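You operate a simulated robot arm through the tools that you are given. There is no shell and no other tool. Be economical: measure what you need, move in short steps, check, and stop when the job is done.

You run a simulated two-armed robot. Do the job below in one go: nothing can be reset, and whatever is moved stays where it is left.

## Task
Reseat the pin of the comb holder that the slate names.
Fine: slacken the wing nut, draw the pin right out, push it home, tighten the nut again; hold it still with your other hand as you work.

It is judged by the outcome, as a careful person would: the job done as asked, and still so three seconds after it is handed in. It fails if anything else is knocked over, pushed out of place, dropped, spilled or broken.

## Robot
Two 6-joint arms with two-finger parallel grippers on one trunk, on a base that drives. Base frame: it is fixed to the floor where the robot stands at the start and does not move with it; the origin is under the middle of the robot, x ahead of it, y to its left, z up; the surface under the hand at the start is at about z = 0.8. Readings come in m, rad, newtons and seconds.
The left shoulder is at the start at [0.06, 0.187, 1.172], the right one opposite. With the tool pointing down near the work surface each hand reaches from about 0.1 to 0.6 m from the robot's upright axis, wherever it stands, measured 20 degrees to its own side. Places, roughly: black-handled tray [-1.5, 2, 0.75]; clasp lever of the blue mould [0.8, -0.7, 0.9]; clasp lever of the grey mould [0.7, -0.4, 0.9]; clay extruder plunger [0.8, -1.1, 0.8]; pin of the green comb holder [0.5, -0.1, 0.8]; pin of the red comb holder [0.5, -0.5, 0.8]; plaster slab with the red grip [-1.5, 1.5, 0.75]; plaster slab with the yellow grip [-1.5, 1, 0.75]; push rod of the blue mould [0.8, -0.7, 0.8]; push rod of the grey mould [0.8, -0.4, 0.8]; red slide of the gauge [0.8, 0, 0.8]; ribbed clay piece [-1.5, 1.5, 0.75]; white rod [-1.5, 1.75, 0.75]; wing nut of the gauge [0.8, -0.1, 0.8]; wing nut of the green comb holder [0.5, 0, 0.9]; wing nut of the red comb holder [0.5, -0.4, 0.9]. Payload 1.57 kg a hand.
The TCP of each hand is the grasp point between the finger pads, 0.03 m short of the fingertips. In the tool frame z runs along the fingers and y along their closing line. Largest opening 0.11 m; finger width 0.024, thickness 0.012; the body of the gripper, 0.048 by 0.112 m, starts 0.078 m behind the TCP.
Orientation is that of the tool frame in the base frame, as a unit quaternion [w, x, y, z]. With the fingers straight down and closing along the base's y, the tool's x points along the base's -x, its y along +y and its z along -z.

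## Interface
- The arms move only by the tool drive_tool. It takes "left_motion", "right_motion" or both (then of equal length, played together; a hand with none holds still); each is a list of rows, each an object (a shift or turn left out is 0, a gripper value left out holds the last) with "travel": the shift along the base's x, y, z in m, a list of three; "dr": the turn, a rotation vector about the base's x, y, z in rad, a list of three; "grip": the closure, from 0 (fully open) to 1 (shut). In form: [{"travel": [tx, ty, tz], "dr": [wx, wy, wz], "grip": grip}, ...]. A call has 1 to 12 rows; each row shifts and turns the commanded pose from where the row before left it. Rows are played at 5 a second. More than 0.05 m and 0.15 rad between two rows, or a gripper value outside its range, and nothing of the call is played. A pose out of reach is approached as far as the arm can. The call stops where the force on the tool passes 40 N (or 10 N more than at its start, if that is more) or the arm is blocked; 0.2 s more then pass. The fingers move at their own pace (about 0.153 m/s each) and stop on an object; they squeeze with about 43 N. The grip force told is the motor's: it shows also when the fingers shut on nothing. Time passes only in rows, and 0.2 s behind the last, so rows that do not move let the fingers close. The reply holds the time, the measured pose of the TCP, the force on the tool along the base axes, the opening and the grip force, in the units named above and with some noise, with the torque about the TCP (base axes, N m) and any sound that the robot's microphone picked up, and new pictures: "pictures" is both (left out), scene, wrist or none (wrist: the cameras of the hands that moved).
- Cameras (640 x 400 px; columns grow to the right, rows downward): "scene" is now at [-0.0017, -0.0321, 1.7013]; the picture's right is [-0.48, -0.88, 0.00], its down [-0.76, 0.42, -0.49] and it looks along [0.43, -0.24, -0.87] (base axes); focal length 258 px, centre (320, 200). "left" rides on the left gripper at [0.07, -0.016, -0.141] in its tool frame; the picture's right is [0.23, 0.97, 0.00], its down [-0.86, 0.20, -0.48] and it looks along [-0.47, 0.11, 0.88] (tool axes); focal length 222 px, centre (320, 200). "right" rides on the right gripper at [0.07, 0.016, -0.141] in its tool frame; the picture's right is [-0.23, 0.97, 0.00], its down [-0.86, -0.20, -0.48] and it looks along [-0.47, -0.11, 0.88] (tool axes); focal length 222 px, centre (320, 200). There is no depth. A picture from a camera that has moved, and an enlarged one, comes with that camera's place and axes in the base frame and with its lens.
- lift_body(by): slides the trunk up (or, below 0, down) by that many m; the arms and the scene camera ride with it, the base frame stays. It gives what a move gives, with no picture.
- steer(legs): drives the robot by 1 to 6 legs, each [ahead, left, turn to the left] in m, m and rad, along the robot's own axes; the way and the turn of a leg run together, so that a leg with both is an arc; at most 1.5 m and 3.142 rad a leg. The arms and the cameras ride along, it lands a little off, and it stops where it bumps. It gives what a move gives, and a new picture of the scene camera.
- aim_head(pan, tilt): turns the head with the scene camera to pan (to the left, within 1.501 rad either way) and tilt (down, from -0.506 to 1.204), counted from straight ahead of the robot. It gives what a move gives, and a new picture of the scene camera.
- close_up(camera, box): a new picture of the part [left, top, right, bottom] of that camera's present view, enlarged. The clock stands still meanwhile.
- job_done(): hands the job in; it is judged then, once.

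Work in short steps. Places have to be worked out from the pictures, the camera data and where the tool is seen: move nearer, look again, correct. Check each grasp and each placing, and mend what went wrong. You have 120 turns and 260 pictures in all, those below and enlarged ones among them. Open the grippers and draw the arms clear of the work before you hand the job in, unless the task says otherwise; then end with one line.

The tools are called after ">>>" by a JSON object that holds its "name" and its "arguments". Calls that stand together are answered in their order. drive_tool: Moves the arms, as the interface text tells. Its arguments: {"type":"object","properties":{"left_motion":{"type":"array","items":{"type":"object","properties":{"travel":{"type":"array","items":{"type":"number"}},"dr":{"type":"array","items":{"type":"number"}},"grip":{"type":"number"}}}},"right_motion":{"type":"array","items":{"type":"object","properties":{"travel":{"type":"array","items":{"type":"number"}},"dr":{"type":"array","items":{"type":"number"}},"grip":{"type":"number"}}}},"pictures":{"type":"string","enum":["both","scene","wrist","none"]}},"required":[]} The other tools are called the same way: lift_body (by) slides the trunk up or down; steer (legs) drives the base; aim_head (pan, tilt) turns the head that bears the scene camera; close_up (camera, box) takes an enlarged picture of a part of a camera's view; job_done () hands the job in.

At the start:

```text
t: 0.0
left_tcp_pos: [0.4055, -0.0069, 1.1168]
left_tcp_rot: [-0.001, 0.0, 1.0, 0.0]
left_wrist_force: [0.4, -1.0, 0.6]
left_torque: [0.0, -0.03, -0.01]
left_grip_width: 0.1102
left_grip_force: 0.0
right_tcp_pos: [0.3033, -0.4623, 1.1451]
right_tcp_rot: [0.0, 0.001, 1.0, -0.001]
right_wrist_force: [-0.4, -0.4, 0.3]
right_torque: [0.02, 0.01, 0.02]
right_grip_width: 0.1099
right_grip_force: 0.1
trunk travel left (down, up): [-0.8, 0.19]
robot x, y, heading: [-0.0013, 0.0011, -0.005]
head pan, tilt: [-0.503, 1.059]
```

scene: 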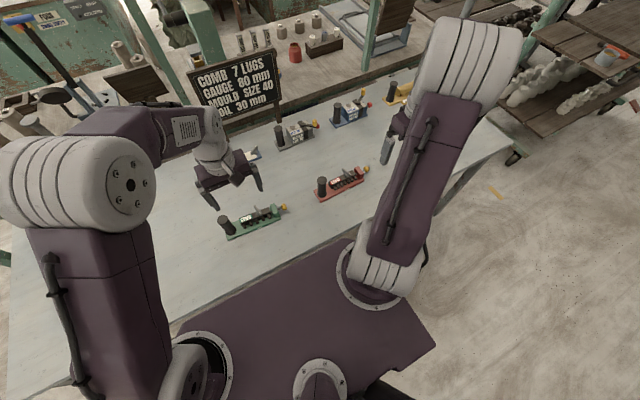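
right: 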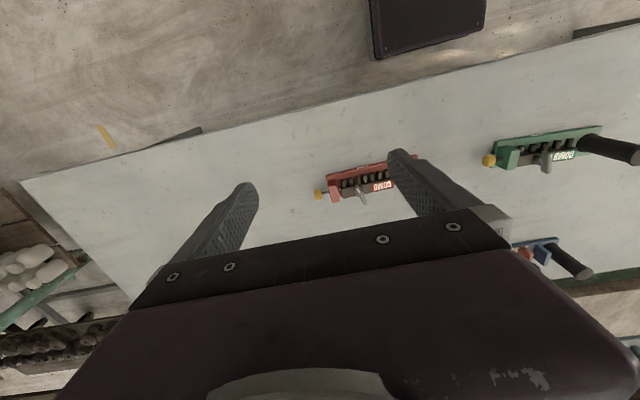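
left: 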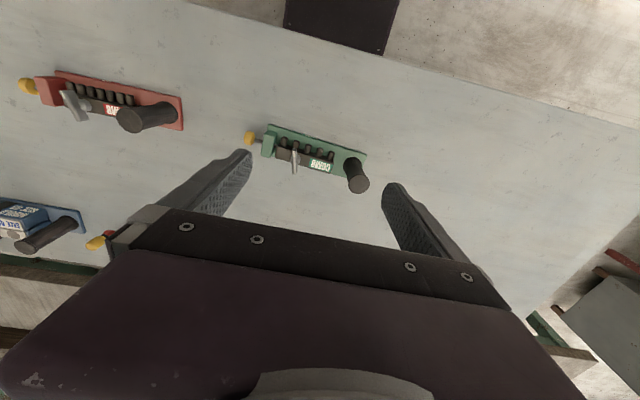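

The slate reads "COMB 7 LUGS", so I have to count lugs on each holder. I take enlarged views of the slate and both holders.

>>> {"name": "close_up", "arguments": {"camera": "scene", "box": [180, 40, 290, 140]}}

>>> {"name": "close_up", "arguments": {"camera": "left", "box": [10, 60, 200, 180]}}

>>> {"name": "close_up", "arguments": {"camera": "left", "box": [230, 110, 390, 210]}}

>>> {"name": "close_up", "arguments": {"camera": "scene", "box": [210, 155, 380, 245]}}

```text
4.00 times, centred on (235, 90) of scene
camera zoom: at [-0.0017, -0.0321, 1.7013], right [-0.48, -0.88, 0.0], down [-0.76, 0.42, -0.49], along [0.43, -0.24, -0.87], focal length 1033 px, centre (660, 640)
```

zoom: 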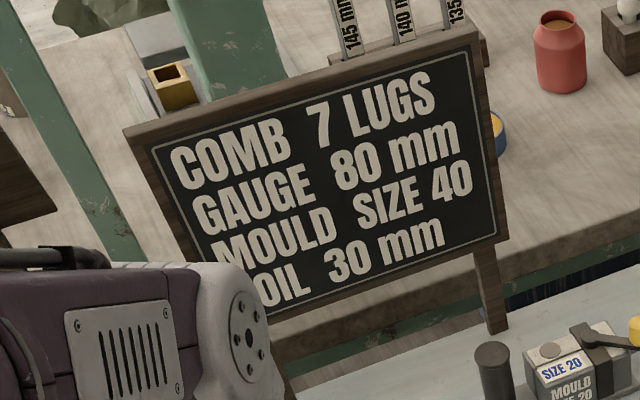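

```text
3.33 times, centred on (105, 120) of left
camera zoom: at [0.3356, -0.0238, 1.2603], right [-0.23, 0.97, 0.0], down [0.86, 0.2, 0.48], along [0.47, 0.11, -0.88], focal length 740 px, centre (1037, 467)
```

zoom: 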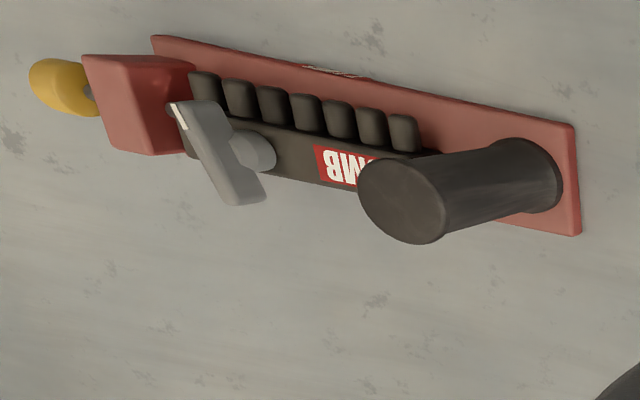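

```text
4.00 times, centred on (310, 160) of left
camera zoom: at [0.3356, -0.0238, 1.2603], right [-0.23, 0.97, 0.0], down [0.86, 0.2, 0.48], along [0.47, 0.11, -0.88], focal length 888 px, centre (360, 360)
```

zoom: 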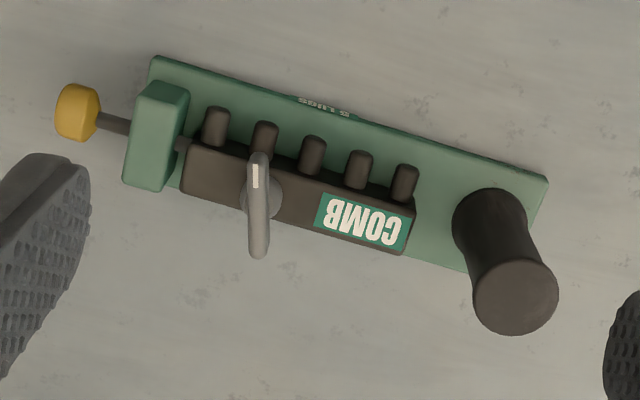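

```text
3.76 times, centred on (295, 200) of scene
camera zoom: at [-0.0017, -0.0321, 1.7013], right [-0.48, -0.88, 0.0], down [-0.76, 0.42, -0.49], along [0.43, -0.24, -0.87], focal length 972 px, centre (414, 200)
```

zoom: 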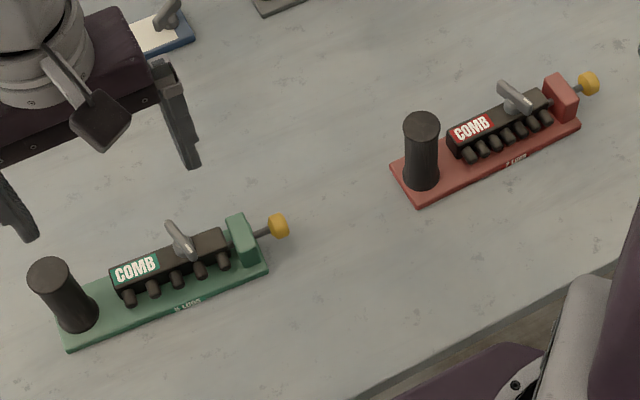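

The slate asks for 7 lugs: green has 5, red has 7, so the job is the red holder (post about [0.46,-0.30], nut about [0.46,-0.39], knob about [0.46,-0.50]). I drive sideways 0.3 m to centre on it.

>>> {"name": "steer", "arguments": {"legs": [[0, -0.3, 0]]}}

>>> {"name": "aim_head", "arguments": {"pan": -0.15, "tilt": 1.1}}

```text
t: 2.0
left_tcp_pos: [0.4051, -0.3065, 1.1167]
left_tcp_rot: [-0.001, 0.002, 1.0, -0.001]
left_wrist_force: [0.7, 0.3, 0.5]
left_torque: [-0.01, 0.0, 0.02]
left_grip_width: 0.1103
left_grip_force: 0.0
right_tcp_pos: [0.3006, -0.762, 1.1462]
right_tcp_rot: [0.0, 0.002, 1.0, -0.001]
right_wrist_force: [0.8, -0.7, 0.3]
right_torque: [0.0, 0.0, 0.01]
right_grip_width: 0.1098
right_grip_force: 0.0
trunk travel left (down, up): [-0.8, 0.19]
robot x, y, heading: [0.0006, -0.3017, -0.006]
head pan, tilt: [-0.503, 1.059]
camera scene: at [-0.0023, -0.3296, 1.7014], right [-0.48, -0.88, 0.0], down [-0.76, 0.42, -0.49], along [0.43, -0.24, -0.87], focal length 258 px, centre (320, 200)
```

scene: 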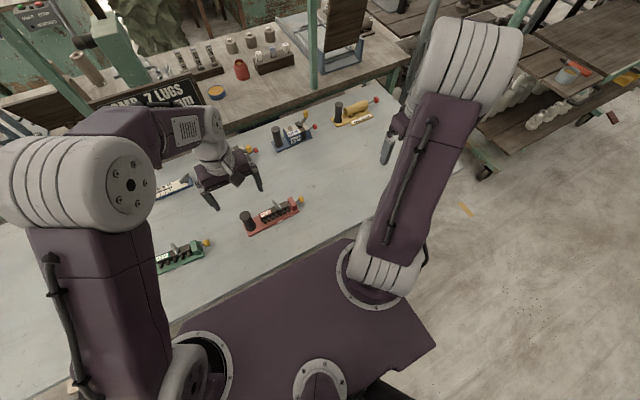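

```text
t: 2.9
left_tcp_pos: [0.4049, -0.3093, 1.1175]
left_tcp_rot: [0.0, 0.002, 1.0, 0.0]
left_wrist_force: [0.6, 0.1, -0.4]
left_torque: [-0.01, 0.03, 0.03]
left_grip_width: 0.1101
left_grip_force: 0.0
right_tcp_pos: [0.3008, -0.7636, 1.1459]
right_tcp_rot: [-0.001, 0.002, 1.0, 0.0]
right_wrist_force: [0.1, 0.2, -0.4]
right_torque: [-0.02, 0.03, 0.01]
right_grip_width: 0.1102
right_grip_force: 0.0
trunk travel left (down, up): [-0.8, 0.19]
robot x, y, heading: [-0.0019, -0.3014, -0.002]
head pan, tilt: [-0.15, 1.1]
camera scene: at [0.0025, -0.3109, 1.6988], right [-0.15, -0.99, 0.0], down [-0.88, 0.14, -0.45], along [0.45, -0.07, -0.89], focal length 258 px, centre (320, 200)
```

scene: 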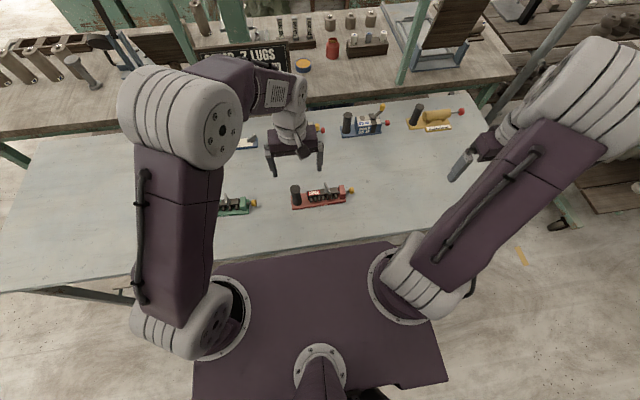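

The red holder is now right ahead. I take close views from the scene and left wrist cameras for locating it.

>>> {"name": "close_up", "arguments": {"camera": "scene", "box": [275, 165, 371, 225]}}

>>> {"name": "close_up", "arguments": {"camera": "left", "box": [210, 90, 402, 210]}}

```text
6.67 times, centred on (323, 195) of scene
camera zoom: at [0.0025, -0.3109, 1.6988], right [-0.15, -0.99, 0.0], down [-0.88, 0.14, -0.45], along [0.45, -0.07, -0.89], focal length 1722 px, centre (300, 233)
```

zoom: 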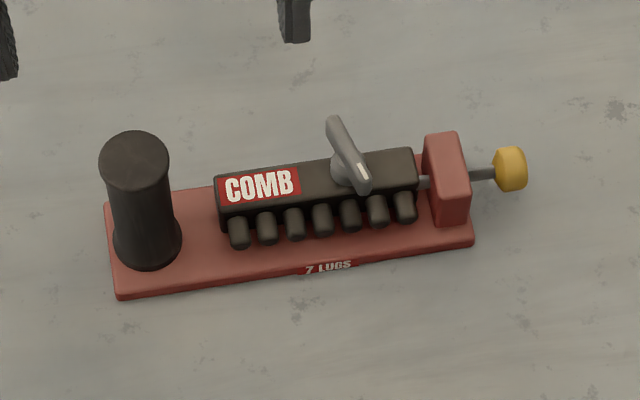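

```text
3.33 times, centred on (306, 150) of left
camera zoom: at [0.3351, -0.3255, 1.2602], right [-0.22, 0.97, 0.0], down [0.86, 0.2, 0.48], along [0.47, 0.11, -0.88], focal length 740 px, centre (367, 367)
```

zoom: 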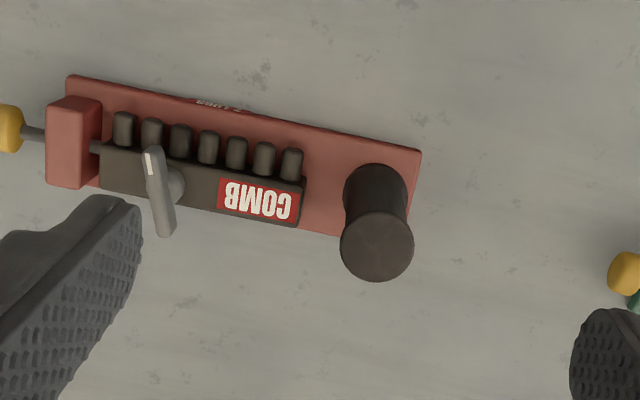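

Red confirmed (7 lugs). Triangulated: post axis [0.456,-0.291] z 0.81–0.905, wing nut axis [0.467,-0.409] wing z≈0.866 lying ~11° off x, knob [0.458,-0.502,0.838]. I yaw the left hand by 90° so it will close along x on the post.

>>> {"name": "drive_tool", "arguments": {"left_motion": [{"dr": [0, 0, 0.143], "travel": [0.004, 0.01, 0]}, {"dr": [0, 0, 0.143], "travel": [0.004, 0.01, 0]}, {"dr": [0, 0, 0.143], "travel": [0.004, 0.01, 0]}, {"dr": [0, 0, 0.143], "travel": [0.004, 0.01, 0]}, {"dr": [0, 0, 0.143], "travel": [0.004, 0.01, 0]}, {"dr": [0, 0, 0.143], "travel": [0.004, 0.01, 0]}, {"dr": [0, 0, 0.143], "travel": [0.004, 0.01, 0]}, {"dr": [0, 0, 0.143], "travel": [0.004, 0.01, 0]}, {"dr": [0, 0, 0.143], "travel": [0.004, 0.01, 0]}, {"dr": [0, 0, 0.143], "travel": [0.005, 0.01, 0]}, {"dr": [0, 0, 0.141], "travel": [0.01, 0.01, 0]}], "pictures": "none"}}

>>> {"name": "drive_tool", "arguments": {"left_motion": [{"dr": [-0.14, 0, 0], "travel": [0, 0, -0.02]}, {"dr": [-0.14, 0, 0], "travel": [0, 0, -0.02]}, {"dr": [-0.14, 0, 0], "travel": [0, 0, -0.02]}, {"dr": [-0.14, 0, 0], "travel": [0, 0, -0.02]}, {"dr": [-0.14, 0, 0], "travel": [0, 0, -0.02]}]}}

```text
t: 5.3
left_tcp_pos: [0.4575, -0.1972, 1.1168]
left_tcp_rot: [0.0, -0.707, 0.708, 0.0]
left_wrist_force: [-0.3, -0.7, 0.4]
left_torque: [-0.02, 0.03, 0.02]
left_grip_width: 0.1101
left_grip_force: 0.1
right_tcp_pos: [0.3016, -0.7622, 1.1449]
right_tcp_rot: [0.0, 0.002, 1.0, 0.0]
right_wrist_force: [-0.5, 0.0, 0.4]
right_torque: [-0.01, 0.02, 0.01]
right_grip_width: 0.1101
right_grip_force: 0.1
trunk travel left (down, up): [-0.8, 0.19]
robot x, y, heading: [0.0002, -0.2992, -0.004]
head pan, tilt: [-0.15, 1.1]
```

```text
t: 6.5
left_tcp_pos: [0.4589, -0.1983, 1.017]
left_tcp_rot: [-0.243, -0.663, 0.665, -0.244]
left_wrist_force: [-0.2, 0.4, -0.7]
left_torque: [-0.03, -0.02, -0.03]
left_grip_width: 0.1101
left_grip_force: 0.1
right_tcp_pos: [0.3024, -0.7617, 1.1457]
right_tcp_rot: [-0.001, 0.002, 1.0, -0.001]
right_wrist_force: [-0.6, 0.0, 0.5]
right_torque: [-0.01, -0.01, -0.01]
right_grip_width: 0.11
right_grip_force: 0.0
trunk travel left (down, up): [-0.8, 0.19]
robot x, y, heading: [-0.0025, -0.2988, -0.005]
head pan, tilt: [-0.15, 1.1]
camera scene: at [0.004, -0.308, 1.6989], right [-0.15, -0.99, 0.0], down [-0.88, 0.14, -0.45], along [0.45, -0.07, -0.89], focal length 258 px, centre (320, 200)
camera left: at [0.4739, -0.16, 1.172], right [-0.97, -0.17, 0.14], down [-0.2, 0.96, -0.19], along [-0.11, -0.21, -0.97], focal length 222 px, centre (320, 200)
```

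scene: 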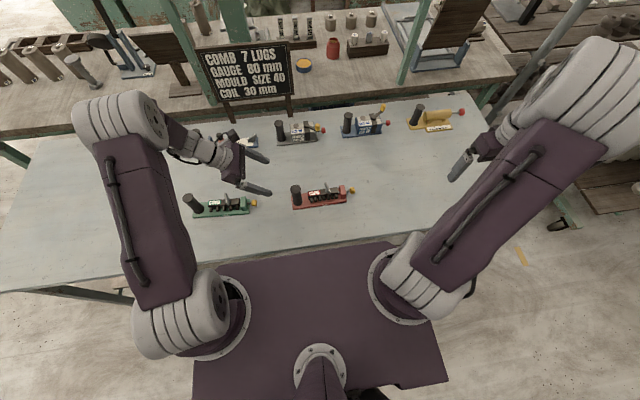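
left: 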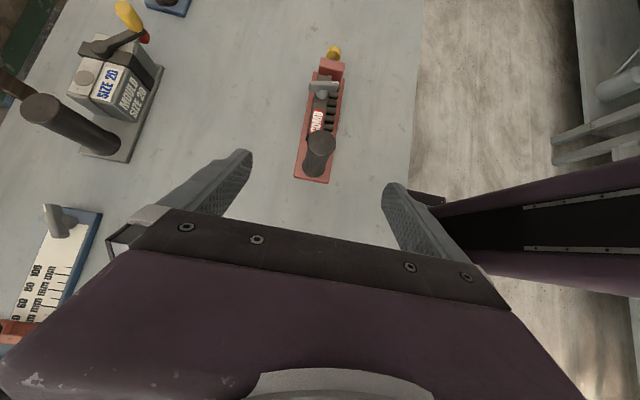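

Left hand is oriented well and the post lies between the fingers. I advance along the approach to the post, in two stages, checking before closing.

>>> {"name": "drive_tool", "arguments": {"left_motion": [{"travel": [-0.001, -0.02, -0.042]}, {"travel": [-0.001, -0.021, -0.042]}, {"travel": [0, -0.026, -0.031]}, {"travel": [0, -0.026, -0.03]}, {}]}}

>>> {"name": "close_up", "arguments": {"camera": "scene", "box": [255, 150, 383, 230]}}

```text
t: 7.7
left_tcp_pos: [0.4559, -0.2907, 0.8704]
left_tcp_rot: [-0.242, -0.663, 0.666, -0.243]
left_wrist_force: [-0.2, -0.5, -0.3]
left_torque: [-0.04, 0.01, -0.05]
left_grip_width: 0.1099
left_grip_force: 0.1
right_tcp_pos: [0.3013, -0.7628, 1.1452]
right_tcp_rot: [0.0, 0.001, 1.0, 0.0]
right_wrist_force: [0.4, 0.0, 0.5]
right_torque: [-0.02, 0.0, 0.04]
right_grip_width: 0.1098
right_grip_force: 0.1
trunk travel left (down, up): [-0.8, 0.19]
robot x, y, heading: [0.0015, -0.301, -0.001]
head pan, tilt: [-0.15, 1.1]
camera scene: at [0.0026, -0.309, 1.6988], right [-0.15, -0.99, 0.0], down [-0.88, 0.14, -0.45], along [0.45, -0.07, -0.89], focal length 258 px, centre (320, 200)
camera left: at [0.4713, -0.2534, 1.0249], right [-0.97, -0.17, 0.14], down [-0.2, 0.96, -0.19], along [-0.11, -0.21, -0.97], focal length 222 px, centre (320, 200)
```

scene: 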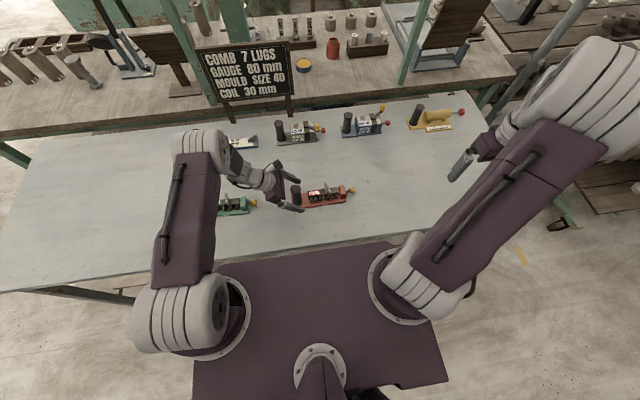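
left: 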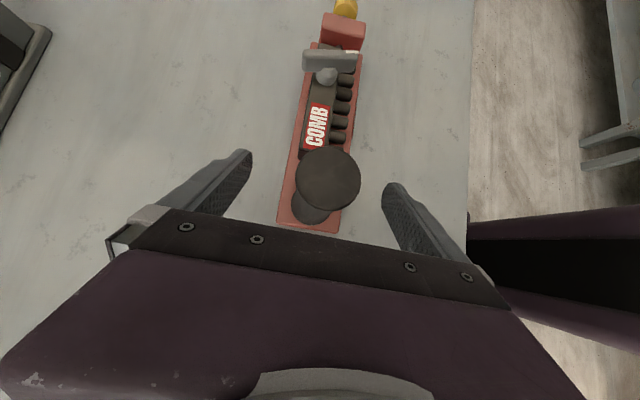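

```text
5.00 times, centred on (319, 190) of scene
camera zoom: at [0.0026, -0.309, 1.6988], right [-0.15, -0.99, 0.0], down [-0.88, 0.14, -0.45], along [0.45, -0.07, -0.89], focal length 1291 px, centre (325, 250)
```

zoom: 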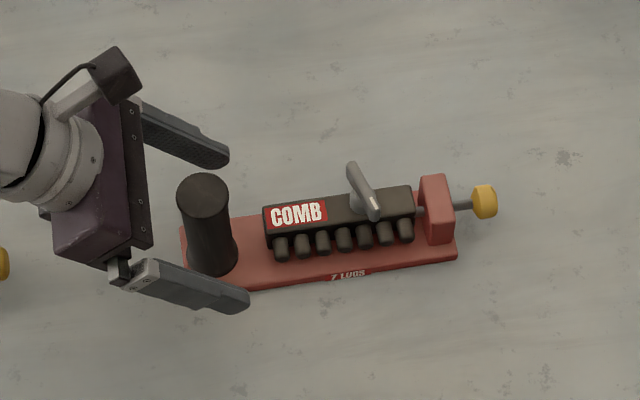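

The post sits centred between the left fingers. I close the left gripper.

>>> {"name": "drive_tool", "arguments": {"left_motion": [{"grip": 1}, {}, {}, {}], "pictures": "wrist"}}

```text
t: 8.7
left_tcp_pos: [0.4565, -0.2918, 0.8703]
left_tcp_rot: [-0.242, -0.663, 0.666, -0.243]
left_wrist_force: [0.3, -1.6, -0.2]
left_torque: [0.15, 0.14, 0.11]
left_grip_width: 0.0328
left_grip_force: 41.1
right_tcp_pos: [0.3023, -0.7646, 1.1444]
right_tcp_rot: [-0.001, 0.001, 1.0, 0.0]
right_wrist_force: [0.9, -1.3, 1.0]
right_torque: [0.0, -0.01, 0.0]
right_grip_width: 0.11
right_grip_force: 0.1
trunk travel left (down, up): [-0.8, 0.19]
robot x, y, heading: [-0.0034, -0.3027, -0.005]
head pan, tilt: [-0.15, 1.1]
camera left: at [0.4714, -0.254, 1.0252], right [-0.97, -0.17, 0.14], down [-0.2, 0.96, -0.19], along [-0.11, -0.21, -0.97], focal length 222 px, centre (320, 200)
```

left: 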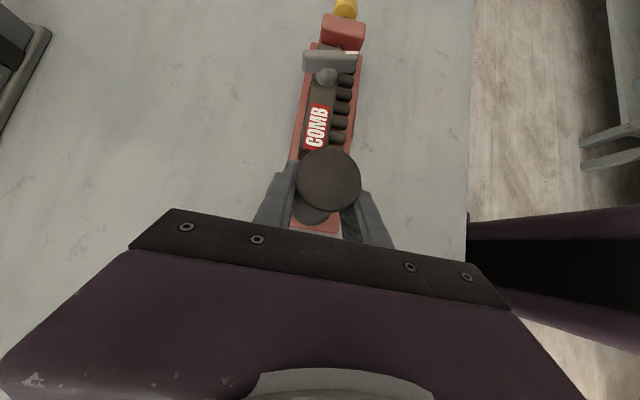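

The post is gripped (33 mm, 41 N). Next I bring the right hand to above the wing nut with the matching yaw (fingers across the wing).

>>> {"name": "drive_tool", "arguments": {"right_motion": [{"travel": [0.0183, 0.0393, -0.0161], "dr": [0, 0, 0.021], "grip": 0.3}, {"travel": [0.0183, 0.0393, -0.0161], "dr": [0, 0, 0.021]}, {"travel": [0.0183, 0.0393, -0.0161], "dr": [0, 0, 0.021]}, {"travel": [0.0183, 0.0393, -0.0161], "dr": [0, 0, 0.021]}, {"travel": [0.0183, 0.0393, -0.0161], "dr": [0, 0, 0.021]}, {"travel": [0.0183, 0.0393, -0.0161], "dr": [0, 0, 0.021]}, {"travel": [0.0183, 0.0393, -0.0161], "dr": [0, 0, 0.021]}, {"travel": [0.0183, 0.0393, -0.0161], "dr": [0, 0, 0.021]}, {"travel": [0.0183, 0.0393, -0.0161], "dr": [0, 0, 0.021]}, {}]}}

>>> {"name": "close_up", "arguments": {"camera": "right", "box": [192, 60, 448, 220]}}

```text
t: 10.9
left_tcp_pos: [0.4552, -0.2909, 0.8709]
left_tcp_rot: [-0.242, -0.662, 0.666, -0.243]
left_wrist_force: [0.3, 0.4, -0.6]
left_torque: [-0.19, 0.1, 0.0]
left_grip_width: 0.0329
left_grip_force: 41.0
right_tcp_pos: [0.4634, -0.4092, 1.001]
right_tcp_rot: [0.0, -0.092, 0.996, 0.0]
right_wrist_force: [0.4, 1.4, -0.1]
right_torque: [0.03, -0.05, -0.02]
right_grip_width: 0.077
right_grip_force: 0.2
trunk travel left (down, up): [-0.8, 0.19]
robot x, y, heading: [0.0019, -0.2959, -0.001]
head pan, tilt: [-0.15, 1.1]
camera scene: at [0.0023, -0.3101, 1.6988], right [-0.15, -0.99, 0.0], down [-0.88, 0.14, -0.45], along [0.45, -0.07, -0.89], focal length 258 px, centre (320, 200)
camera right: at [0.3942, -0.4069, 1.1415], right [0.04, 1.0, 0.0], down [0.88, -0.04, 0.48], along [0.48, -0.02, -0.88], focal length 222 px, centre (320, 200)
```

scene: 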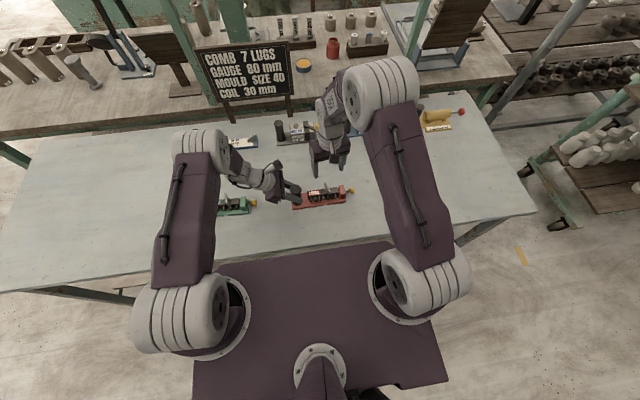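
right: 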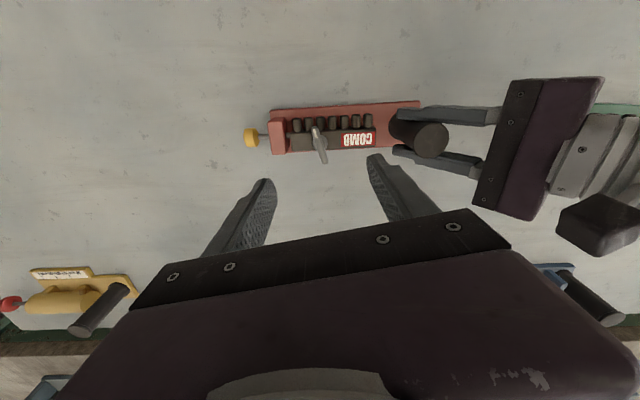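

```text
2.50 times, centred on (320, 140) of right
camera zoom: at [0.3942, -0.4069, 1.1415], right [0.04, 1.0, 0.0], down [0.88, -0.04, 0.48], along [0.48, -0.02, -0.88], focal length 555 px, centre (320, 350)
```

zoom: 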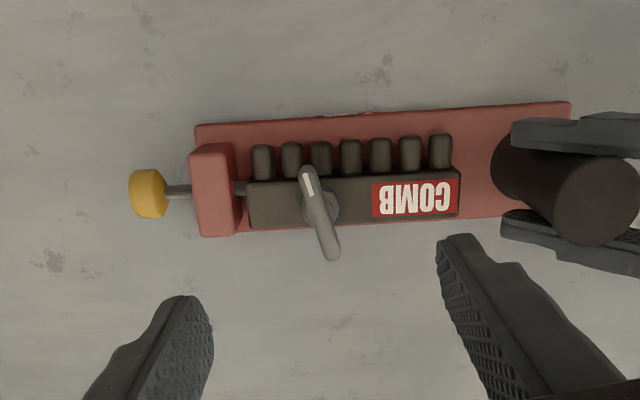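

Wing centre confirmed at about [0.467,-0.4095], wing yaw ≈0.23. I narrow the opening to 5 cm, trim the yaw, and descend to just above the wing.

>>> {"name": "drive_tool", "arguments": {"right_motion": [{"dr": [0, 0, 0.045], "grip": 0.55}, {"travel": [0.001, 0, -0.04]}, {"travel": [0.001, 0, -0.04]}, {"travel": [0, 0, -0.015]}, {}], "pictures": "wrist"}}

>>> {"name": "close_up", "arguments": {"camera": "scene", "box": [271, 150, 383, 220]}}

```text
t: 12.1
left_tcp_pos: [0.4559, -0.2903, 0.8711]
left_tcp_rot: [-0.241, -0.664, 0.665, -0.243]
left_wrist_force: [-0.3, 1.3, -0.3]
left_torque: [0.15, 0.18, -0.09]
left_grip_width: 0.0328
left_grip_force: 40.9
right_tcp_pos: [0.469, -0.411, 0.9032]
right_tcp_rot: [0.001, -0.116, 0.993, 0.0]
right_wrist_force: [0.1, -0.5, 0.5]
right_torque: [0.0, 0.0, 0.01]
right_grip_width: 0.0496
right_grip_force: 0.2
trunk travel left (down, up): [-0.8, 0.19]
robot x, y, heading: [0.0043, -0.2971, -0.002]
head pan, tilt: [-0.15, 1.1]
camera right: at [0.3986, -0.4109, 1.0455], right [0.0, 1.0, 0.0], down [0.88, 0.0, 0.48], along [0.48, 0.0, -0.88], focal length 222 px, centre (320, 200)
```

right: 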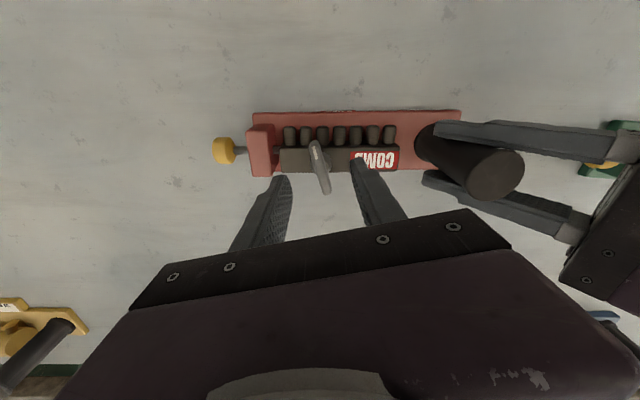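

```text
5.71 times, centred on (327, 185) of scene
camera zoom: at [0.0025, -0.3095, 1.6988], right [-0.15, -0.99, 0.0], down [-0.88, 0.14, -0.45], along [0.45, -0.07, -0.89], focal length 1476 px, centre (280, 286)
```

zoom: 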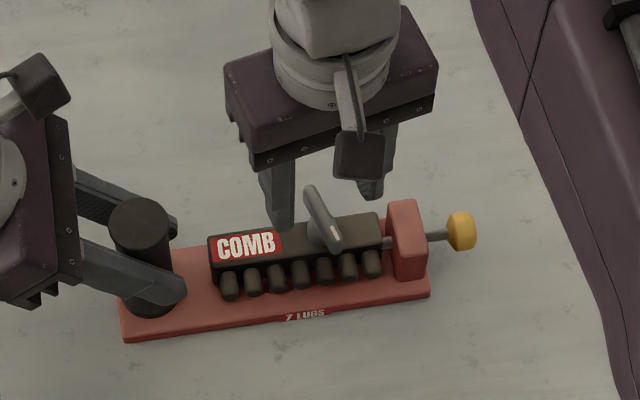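

The wing lies between the fingers. I shift 3 mm back in x, lower to z≈0.877 and close on the wing.

>>> {"name": "drive_tool", "arguments": {"right_motion": [{"travel": [-0.003, 0.001, -0.013]}, {"travel": [0, 0, -0.013]}, {"grip": 1}, {}, {}], "pictures": "wrist"}}

>>> {"name": "close_up", "arguments": {"camera": "scene", "box": [271, 150, 383, 220]}}

```text
t: 13.3
left_tcp_pos: [0.4568, -0.2902, 0.8704]
left_tcp_rot: [-0.241, -0.663, 0.666, -0.243]
left_wrist_force: [0.4, 8.0, -0.3]
left_torque: [-0.34, 0.32, -0.27]
left_grip_width: 0.0327
left_grip_force: 41.3
right_tcp_pos: [0.4663, -0.4108, 0.8795]
right_tcp_rot: [-0.001, -0.114, 0.993, 0.0]
right_wrist_force: [1.2, -9.9, 1.3]
right_torque: [-0.14, -0.26, 0.66]
right_grip_width: 0.0092
right_grip_force: 27.4
trunk travel left (down, up): [-0.8, 0.19]
robot x, y, heading: [0.0009, -0.2998, -0.006]
head pan, tilt: [-0.15, 1.1]
camera right: at [0.3958, -0.4101, 1.0202], right [0.0, 1.0, 0.0], down [0.88, 0.0, 0.48], along [0.48, 0.0, -0.88], focal length 222 px, centre (320, 200)
```

right: 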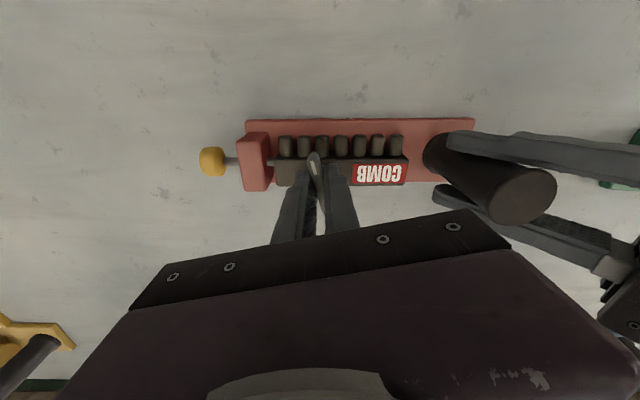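

```text
5.71 times, centred on (327, 185) of scene
camera zoom: at [0.0029, -0.3098, 1.6988], right [-0.15, -0.99, 0.0], down [-0.88, 0.14, -0.45], along [0.45, -0.07, -0.89], focal length 1476 px, centre (280, 286)
```

zoom: 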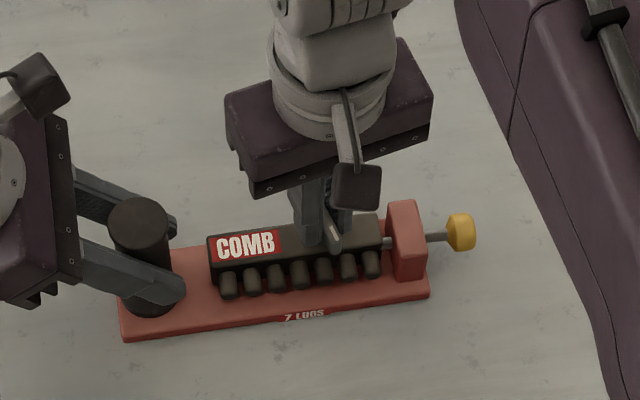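

Wing is gripped (9 mm); the reaction suggests shifting ~1 mm toward -y. I do that and start turning counter-clockwise (slackening) in small steps.

>>> {"name": "drive_tool", "arguments": {"right_motion": [{"travel": [0, -0.001, 0]}, {"dr": [0, 0, 0.1]}, {"dr": [0, 0, 0.1]}, {"dr": [0, 0, 0.1]}, {"dr": [0, 0, 0.1]}], "pictures": "wrist"}}

```text
t: 14.5
left_tcp_pos: [0.4548, -0.2921, 0.8709]
left_tcp_rot: [-0.243, -0.663, 0.665, -0.244]
left_wrist_force: [-3.4, 7.2, 7.8]
left_torque: [-0.42, -0.24, -0.37]
left_grip_width: 0.0329
left_grip_force: 41.3
right_tcp_pos: [0.465, -0.4093, 0.8786]
right_tcp_rot: [0.0, -0.31, 0.951, 0.0]
right_wrist_force: [3.3, -7.2, -5.1]
right_torque: [-0.38, 0.1, -0.03]
right_grip_width: 0.0082
right_grip_force: 27.4
trunk travel left (down, up): [-0.8, 0.19]
robot x, y, heading: [-0.0027, -0.3041, -0.004]
head pan, tilt: [-0.15, 1.1]
camera right: at [0.4007, -0.4389, 1.0205], right [-0.39, 0.92, 0.0], down [0.81, 0.34, 0.48], along [0.44, 0.19, -0.88], focal length 222 px, centre (320, 200)
```

right: 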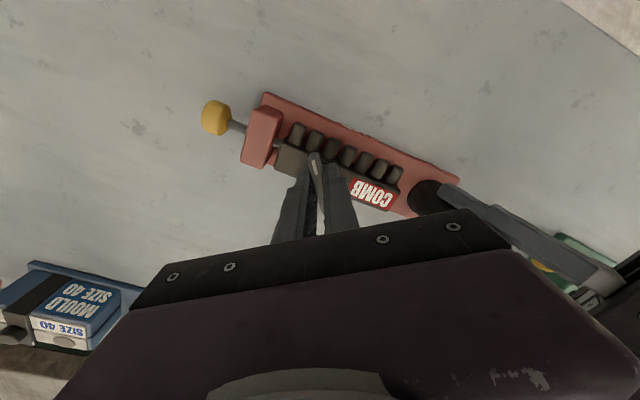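

It turns freely with the counter-clockwise motion. I shift a trifle more to -y and continue turning.

>>> {"name": "drive_tool", "arguments": {"right_motion": [{"travel": [0.0005, -0.001, 0]}, {"dr": [0, 0, 0.12]}, {"dr": [0, 0, 0.12]}, {"dr": [0, 0, 0.12]}, {"dr": [0, 0, 0.12]}, {"dr": [0, 0, 0.12]}], "pictures": "wrist"}}

>>> {"name": "close_up", "arguments": {"camera": "scene", "box": [271, 150, 383, 220]}}

```text
t: 15.9
left_tcp_pos: [0.4555, -0.2909, 0.8704]
left_tcp_rot: [-0.241, -0.664, 0.665, -0.243]
left_wrist_force: [2.1, -7.9, 0.2]
left_torque: [0.06, 0.21, 0.18]
left_grip_width: 0.0329
left_grip_force: 41.4
right_tcp_pos: [0.4668, -0.4109, 0.88]
right_tcp_rot: [0.0, -0.579, 0.815, 0.0]
right_wrist_force: [-1.9, 7.0, 0.2]
right_torque: [0.35, -0.08, 0.03]
right_grip_width: 0.0083
right_grip_force: 26.5
trunk travel left (down, up): [-0.8, 0.19]
robot x, y, heading: [0.0016, -0.3017, -0.004]
head pan, tilt: [-0.15, 1.1]
camera right: at [0.4288, -0.4717, 1.0203], right [-0.84, 0.54, 0.0], down [0.47, 0.74, 0.48], along [0.26, 0.4, -0.88], focal length 222 px, centre (320, 200)
```

right: 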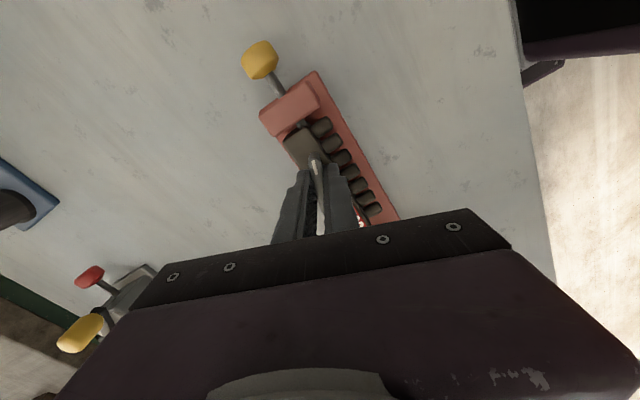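

```text
5.71 times, centred on (327, 185) of scene
camera zoom: at [0.0029, -0.3101, 1.6988], right [-0.15, -0.99, 0.0], down [-0.88, 0.14, -0.45], along [0.45, -0.07, -0.89], focal length 1476 px, centre (280, 286)
```

zoom: 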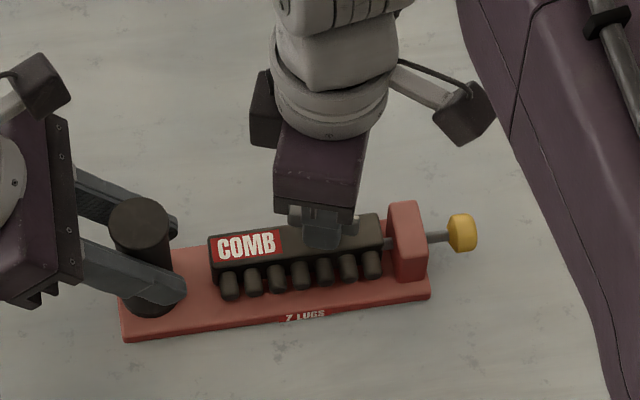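

Turned 1.0 rad, still free. I continue counter-clockwise by another ~1 rad looking for a stop or a sound.

>>> {"name": "drive_tool", "arguments": {"right_motion": [{"dr": [0, 0, 0.12]}, {"dr": [0, 0, 0.12]}, {"dr": [0, 0, 0.12]}, {"dr": [0, 0, 0.12]}, {"dr": [0, 0, 0.12]}, {"dr": [0, 0, 0.12]}, {"dr": [0, 0, 0.12]}, {"dr": [0, 0, 0.12]}], "pictures": "wrist"}}

>>> {"name": "close_up", "arguments": {"camera": "scene", "box": [271, 150, 383, 220]}}

```text
t: 17.7
left_tcp_pos: [0.4549, -0.2913, 0.8705]
left_tcp_rot: [-0.243, -0.663, 0.666, -0.242]
left_wrist_force: [-1.8, -10.8, 3.1]
left_torque: [0.0, 0.06, -0.27]
left_grip_width: 0.0331
left_grip_force: 40.6
right_tcp_pos: [0.4658, -0.4105, 0.8787]
right_tcp_rot: [0.0, 0.889, -0.458, 0.0]
right_wrist_force: [3.3, 11.4, -0.3]
right_torque: [0.32, 0.01, -0.21]
right_grip_width: 0.0086
right_grip_force: 27.0
trunk travel left (down, up): [-0.8, 0.19]
robot x, y, heading: [-0.0003, -0.3001, -0.006]
head pan, tilt: [-0.15, 1.1]
camera right: at [0.4944, -0.4774, 1.0203], right [-0.92, -0.38, 0.0], down [-0.34, 0.81, 0.48], along [-0.18, 0.44, -0.88], focal length 222 px, centre (320, 200)
```

right: 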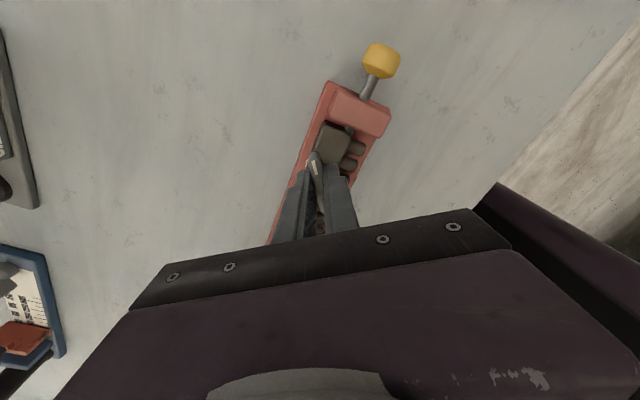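

```text
5.71 times, centred on (327, 185) of scene
camera zoom: at [0.0029, -0.3099, 1.6988], right [-0.15, -0.99, 0.0], down [-0.88, 0.14, -0.45], along [0.45, -0.07, -0.89], focal length 1476 px, centre (280, 286)
```

zoom: 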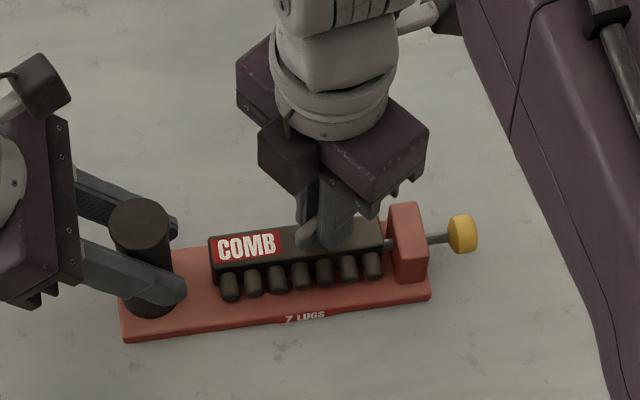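

About 112° slackened so far, slight opposing torque. Two more small steps to see whether there's a stop.

>>> {"name": "drive_tool", "arguments": {"right_motion": [{"travel": [0, 0.001, 0]}, {"dr": [0, 0, 0.1]}, {"dr": [0, 0, 0.1]}, {"dr": [0, 0, 0.1]}], "pictures": "none"}}

```text
t: 18.7
left_tcp_pos: [0.4561, -0.2905, 0.87]
left_tcp_rot: [-0.242, -0.663, 0.666, -0.242]
left_wrist_force: [-9.5, 0.8, 7.0]
left_torque: [-0.91, 0.27, 0.17]
left_grip_width: 0.0328
left_grip_force: 40.9
right_tcp_pos: [0.465, -0.4085, 0.8788]
right_tcp_rot: [0.0, 0.948, -0.319, -0.001]
right_wrist_force: [6.6, -2.2, -2.8]
right_torque: [0.01, -0.1, -1.08]
right_grip_width: 0.0158
right_grip_force: 31.2
trunk travel left (down, up): [-0.8, 0.19]
robot x, y, heading: [-0.0009, -0.3006, -0.002]
head pan, tilt: [-0.15, 1.1]
```

Torque jumped to -1.1 N·m and the fingers were spread: that's the stop, the nut is fully slack. I back off the over-turn, open the fingers and rise.

>>> {"name": "drive_tool", "arguments": {"right_motion": [{"dr": [0, 0, -0.14]}, {"dr": [0, 0, -0.14]}, {"grip": 0.55}, {}, {"travel": [0, 0, 0.04]}, {"travel": [0, 0, 0.04]}, {"travel": [0, -0.02, 0.03]}], "pictures": "wrist"}}

>>> {"name": "close_up", "arguments": {"camera": "scene", "box": [271, 150, 383, 220]}}

```text
t: 20.3
left_tcp_pos: [0.4555, -0.2908, 0.8715]
left_tcp_rot: [-0.242, -0.664, 0.665, -0.243]
left_wrist_force: [0.3, -0.9, -0.5]
left_torque: [0.34, 0.12, 0.12]
left_grip_width: 0.0328
left_grip_force: 41.1
right_tcp_pos: [0.4657, -0.4291, 0.9889]
right_tcp_rot: [0.0, 0.894, -0.449, 0.0]
right_wrist_force: [0.2, 0.5, -0.6]
right_torque: [0.06, 0.03, 0.0]
right_grip_width: 0.0494
right_grip_force: 0.1
trunk travel left (down, up): [-0.8, 0.19]
robot x, y, heading: [0.0012, -0.305, -0.0]
head pan, tilt: [-0.15, 1.1]
camera right: at [0.4951, -0.4958, 1.13], right [-0.92, -0.4, 0.0], down [-0.35, 0.8, 0.48], along [-0.19, 0.44, -0.88], focal length 222 px, centre (320, 200)
```

right: 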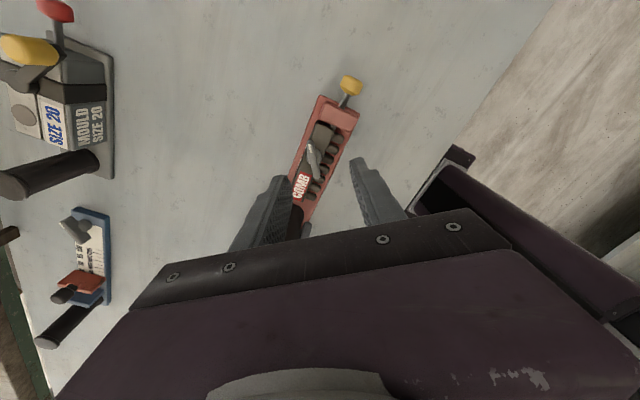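

```text
5.71 times, centred on (327, 185) of scene
camera zoom: at [0.0022, -0.3105, 1.6987], right [-0.15, -0.99, 0.0], down [-0.88, 0.14, -0.45], along [0.45, -0.07, -0.89], focal length 1476 px, centre (280, 286)
```

zoom: 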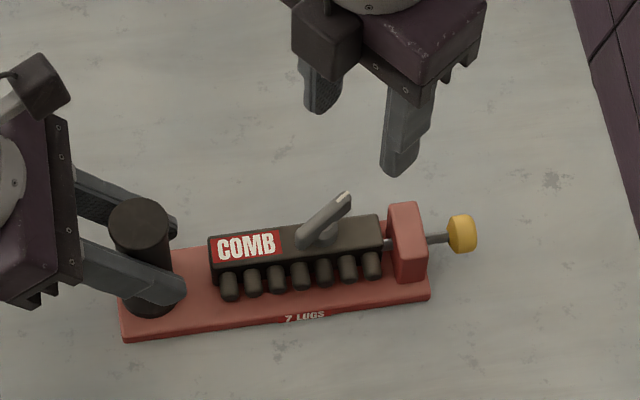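

The nut has turned ~112° and the holder hasn't moved. Next I turn the right hand to yaw 90° (closing along x) and go above the knob.

>>> {"name": "drive_tool", "arguments": {"right_motion": [{"dr": [0, 0, -0.128], "travel": [-0.002, -0.015, 0]}, {"dr": [0, 0, -0.128], "travel": [-0.002, -0.015, 0]}, {"dr": [0, 0, -0.128], "travel": [-0.002, -0.015, 0]}, {"dr": [0, 0, -0.128], "travel": [-0.002, -0.015, -0.03]}, {"dr": [0, 0, -0.128], "travel": [-0.001, -0.013, -0.03]}, {}], "pictures": "none"}}

>>> {"name": "close_up", "arguments": {"camera": "scene", "box": [287, 150, 399, 220]}}

>>> {"name": "close_up", "arguments": {"camera": "right", "box": [192, 60, 448, 220]}}

```text
t: 21.7
left_tcp_pos: [0.456, -0.2902, 0.8704]
left_tcp_rot: [-0.243, -0.663, 0.665, -0.243]
left_wrist_force: [-0.6, -1.9, 0.1]
left_torque: [0.4, 0.13, 0.08]
left_grip_width: 0.0328
left_grip_force: 41.1
right_tcp_pos: [0.4561, -0.5023, 0.9278]
right_tcp_rot: [0.0, -0.706, 0.708, 0.0]
right_wrist_force: [0.2, 1.2, 0.5]
right_torque: [0.02, 0.01, -0.02]
right_grip_width: 0.0494
right_grip_force: 0.1
trunk travel left (down, up): [-0.8, 0.19]
robot x, y, heading: [0.0003, -0.3018, -0.005]
head pan, tilt: [-0.15, 1.1]
```

```text
5.71 times, centred on (343, 185) of scene
camera zoom: at [0.0027, -0.3098, 1.6988], right [-0.15, -0.99, 0.0], down [-0.88, 0.14, -0.45], along [0.45, -0.07, -0.89], focal length 1476 px, centre (189, 286)
```

zoom: 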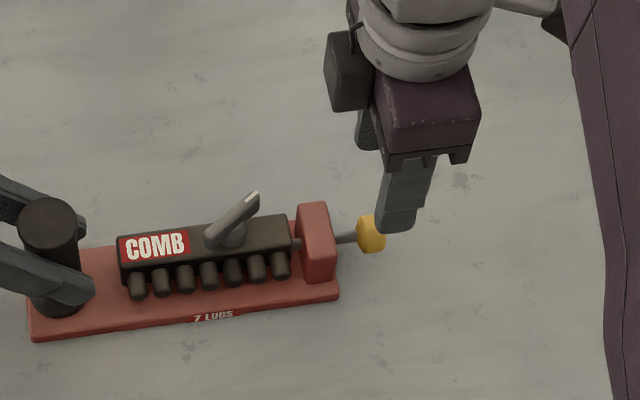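

```text
2.50 times, centred on (320, 140) of right
camera zoom: at [0.4407, -0.5734, 1.0699], right [-0.97, 0.23, 0.0], down [0.2, 0.85, 0.48], along [0.11, 0.47, -0.88], focal length 555 px, centre (320, 350)
```

zoom: 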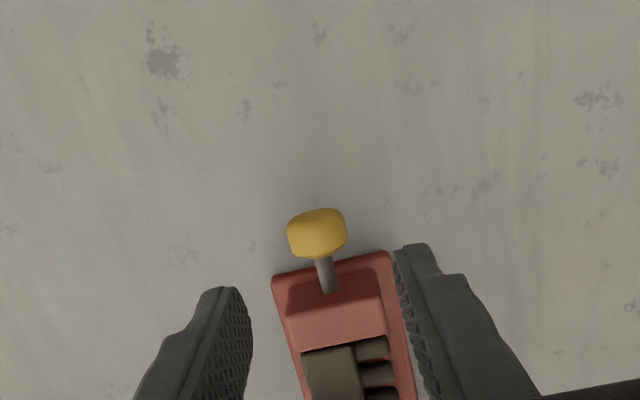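

The knob is seen at about [0.458,-0.505,0.838], right below between the fingers. I descend and close on it.

>>> {"name": "drive_tool", "arguments": {"right_motion": [{"travel": [0.001, -0.002, -0.04]}, {"travel": [0, 0, -0.03]}, {"travel": [0, 0, -0.014]}, {}, {"grip": 1}, {}, {}], "pictures": "wrist"}}

>>> {"name": "close_up", "arguments": {"camera": "scene", "box": [287, 150, 399, 220]}}

```text
t: 23.3
left_tcp_pos: [0.4571, -0.291, 0.871]
left_tcp_rot: [-0.242, -0.664, 0.665, -0.244]
left_wrist_force: [3.5, 0.5, -0.3]
left_torque: [0.08, -0.04, 0.62]
left_grip_width: 0.0329
left_grip_force: 41.5
right_tcp_pos: [0.4587, -0.5026, 0.8443]
right_tcp_rot: [0.001, 0.707, -0.707, -0.001]
right_wrist_force: [-4.7, 0.2, 0.5]
right_torque: [-0.06, 0.02, 0.16]
right_grip_width: 0.0246
right_grip_force: 36.0
trunk travel left (down, up): [-0.8, 0.19]
robot x, y, heading: [0.0028, -0.2985, -0.003]
head pan, tilt: [-0.15, 1.1]
camera right: at [0.4435, -0.5736, 0.9863], right [-0.97, 0.23, 0.0], down [0.2, 0.86, 0.48], along [0.11, 0.47, -0.88], focal length 222 px, centre (320, 200)
```

right: 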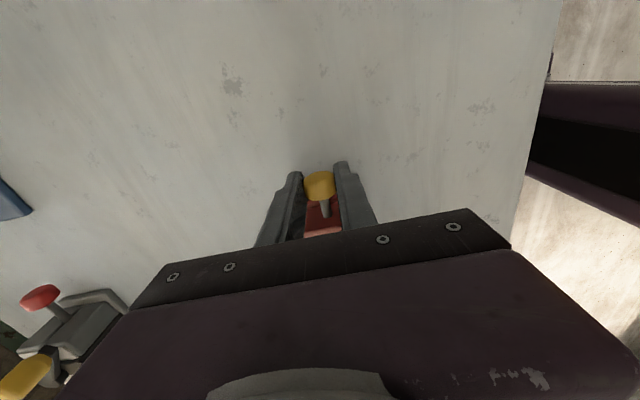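

```text
5.71 times, centred on (343, 185) of scene
camera zoom: at [0.003, -0.3097, 1.6988], right [-0.15, -0.99, 0.0], down [-0.88, 0.14, -0.45], along [0.45, -0.07, -0.89], focal length 1476 px, centre (189, 286)
```

zoom: 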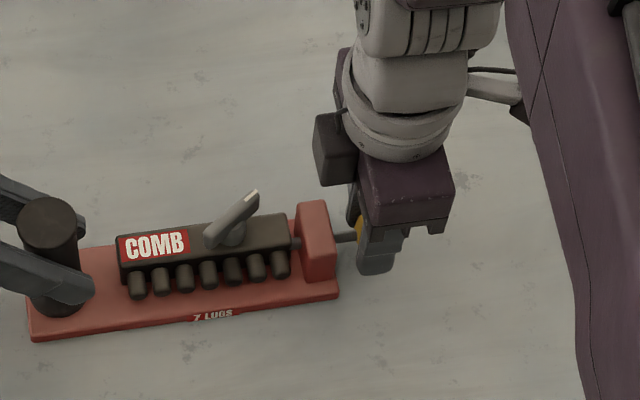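

The knob is held (24.6 mm). I pull straight along -y in small steps, watching the force.

>>> {"name": "drive_tool", "arguments": {"right_motion": [{"travel": [-0.0005, -0.01, 0]}, {"travel": [0, -0.012, 0]}, {"travel": [0, -0.012, 0]}, {"travel": [0, -0.012, 0]}], "pictures": "none"}}

>>> {"name": "close_up", "arguments": {"camera": "scene", "box": [287, 150, 399, 220]}}

```text
t: 24.3
left_tcp_pos: [0.4568, -0.29, 0.8712]
left_tcp_rot: [-0.241, -0.664, 0.665, -0.244]
left_wrist_force: [-0.3, 0.7, 7.7]
left_torque: [0.61, 0.42, 0.07]
left_grip_width: 0.033
left_grip_force: 41.3
right_tcp_pos: [0.4566, -0.551, 0.8465]
right_tcp_rot: [-0.001, 0.707, -0.707, 0.001]
right_wrist_force: [0.0, 0.4, 1.1]
right_torque: [-0.01, 0.01, -0.01]
right_grip_width: 0.0003
right_grip_force: 21.5
trunk travel left (down, up): [-0.8, 0.19]
robot x, y, heading: [-0.0035, -0.2991, -0.001]
head pan, tilt: [-0.15, 1.1]
```

```text
5.71 times, centred on (343, 185) of scene
camera zoom: at [0.0022, -0.309, 1.699], right [-0.15, -0.99, 0.0], down [-0.88, 0.14, -0.45], along [0.45, -0.07, -0.89], focal length 1476 px, centre (189, 286)
```

zoom: 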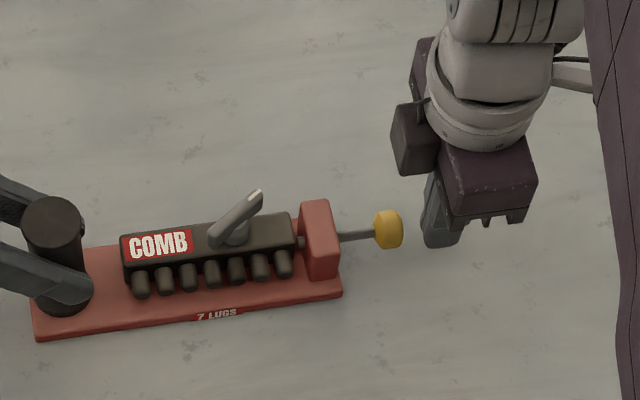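

The fingers slipped off: the knob came out only ~1 cm, and the post crept ~2–3 mm in the left grip, so I pulled too fast. I reopen, slide back over the knob (now at y≈-0.514) and regrip centred on it.

>>> {"name": "drive_tool", "arguments": {"right_motion": [{"grip": 0.55}, {}, {"travel": [0.001, 0.02, 0]}, {"travel": [0, 0.017, -0.003]}, {}, {"grip": 1}, {}, {}], "pictures": "none"}}

>>> {"name": "close_up", "arguments": {"camera": "scene", "box": [287, 150, 399, 220]}}

>>> {"name": "close_up", "arguments": {"camera": "right", "box": [240, 130, 400, 230]}}

```text
t: 26.1
left_tcp_pos: [0.4564, -0.2906, 0.87]
left_tcp_rot: [-0.242, -0.663, 0.666, -0.242]
left_wrist_force: [2.9, 2.2, 9.4]
left_torque: [0.67, 0.16, -0.11]
left_grip_width: 0.0327
left_grip_force: 41.4
right_tcp_pos: [0.4574, -0.5124, 0.8422]
right_tcp_rot: [0.0, 0.708, -0.706, 0.0]
right_wrist_force: [-0.3, -0.2, -0.7]
right_torque: [0.04, 0.0, 0.13]
right_grip_width: 0.0245
right_grip_force: 36.3
trunk travel left (down, up): [-0.8, 0.19]
robot x, y, heading: [-0.0003, -0.3009, -0.003]
head pan, tilt: [-0.15, 1.1]
```

```text
5.71 times, centred on (343, 185) of scene
camera zoom: at [0.002, -0.3094, 1.6988], right [-0.15, -0.99, 0.0], down [-0.88, 0.14, -0.45], along [0.45, -0.07, -0.89], focal length 1476 px, centre (189, 286)
```

zoom: 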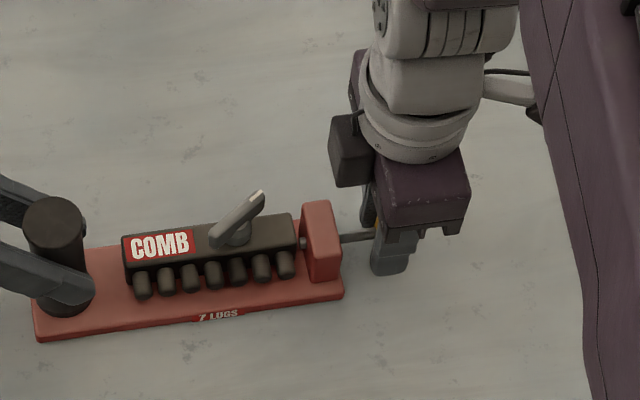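

```text
4.00 times, centred on (320, 180) of right
camera zoom: at [0.4424, -0.5833, 0.9834], right [-0.97, 0.23, 0.0], down [0.2, 0.86, 0.48], along [0.11, 0.47, -0.88], focal length 888 px, centre (320, 280)
```

zoom: 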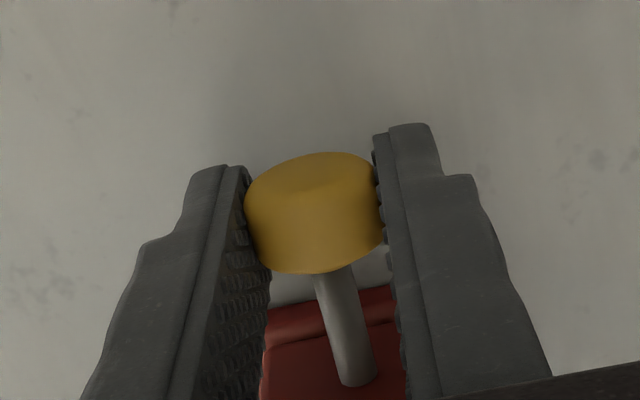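

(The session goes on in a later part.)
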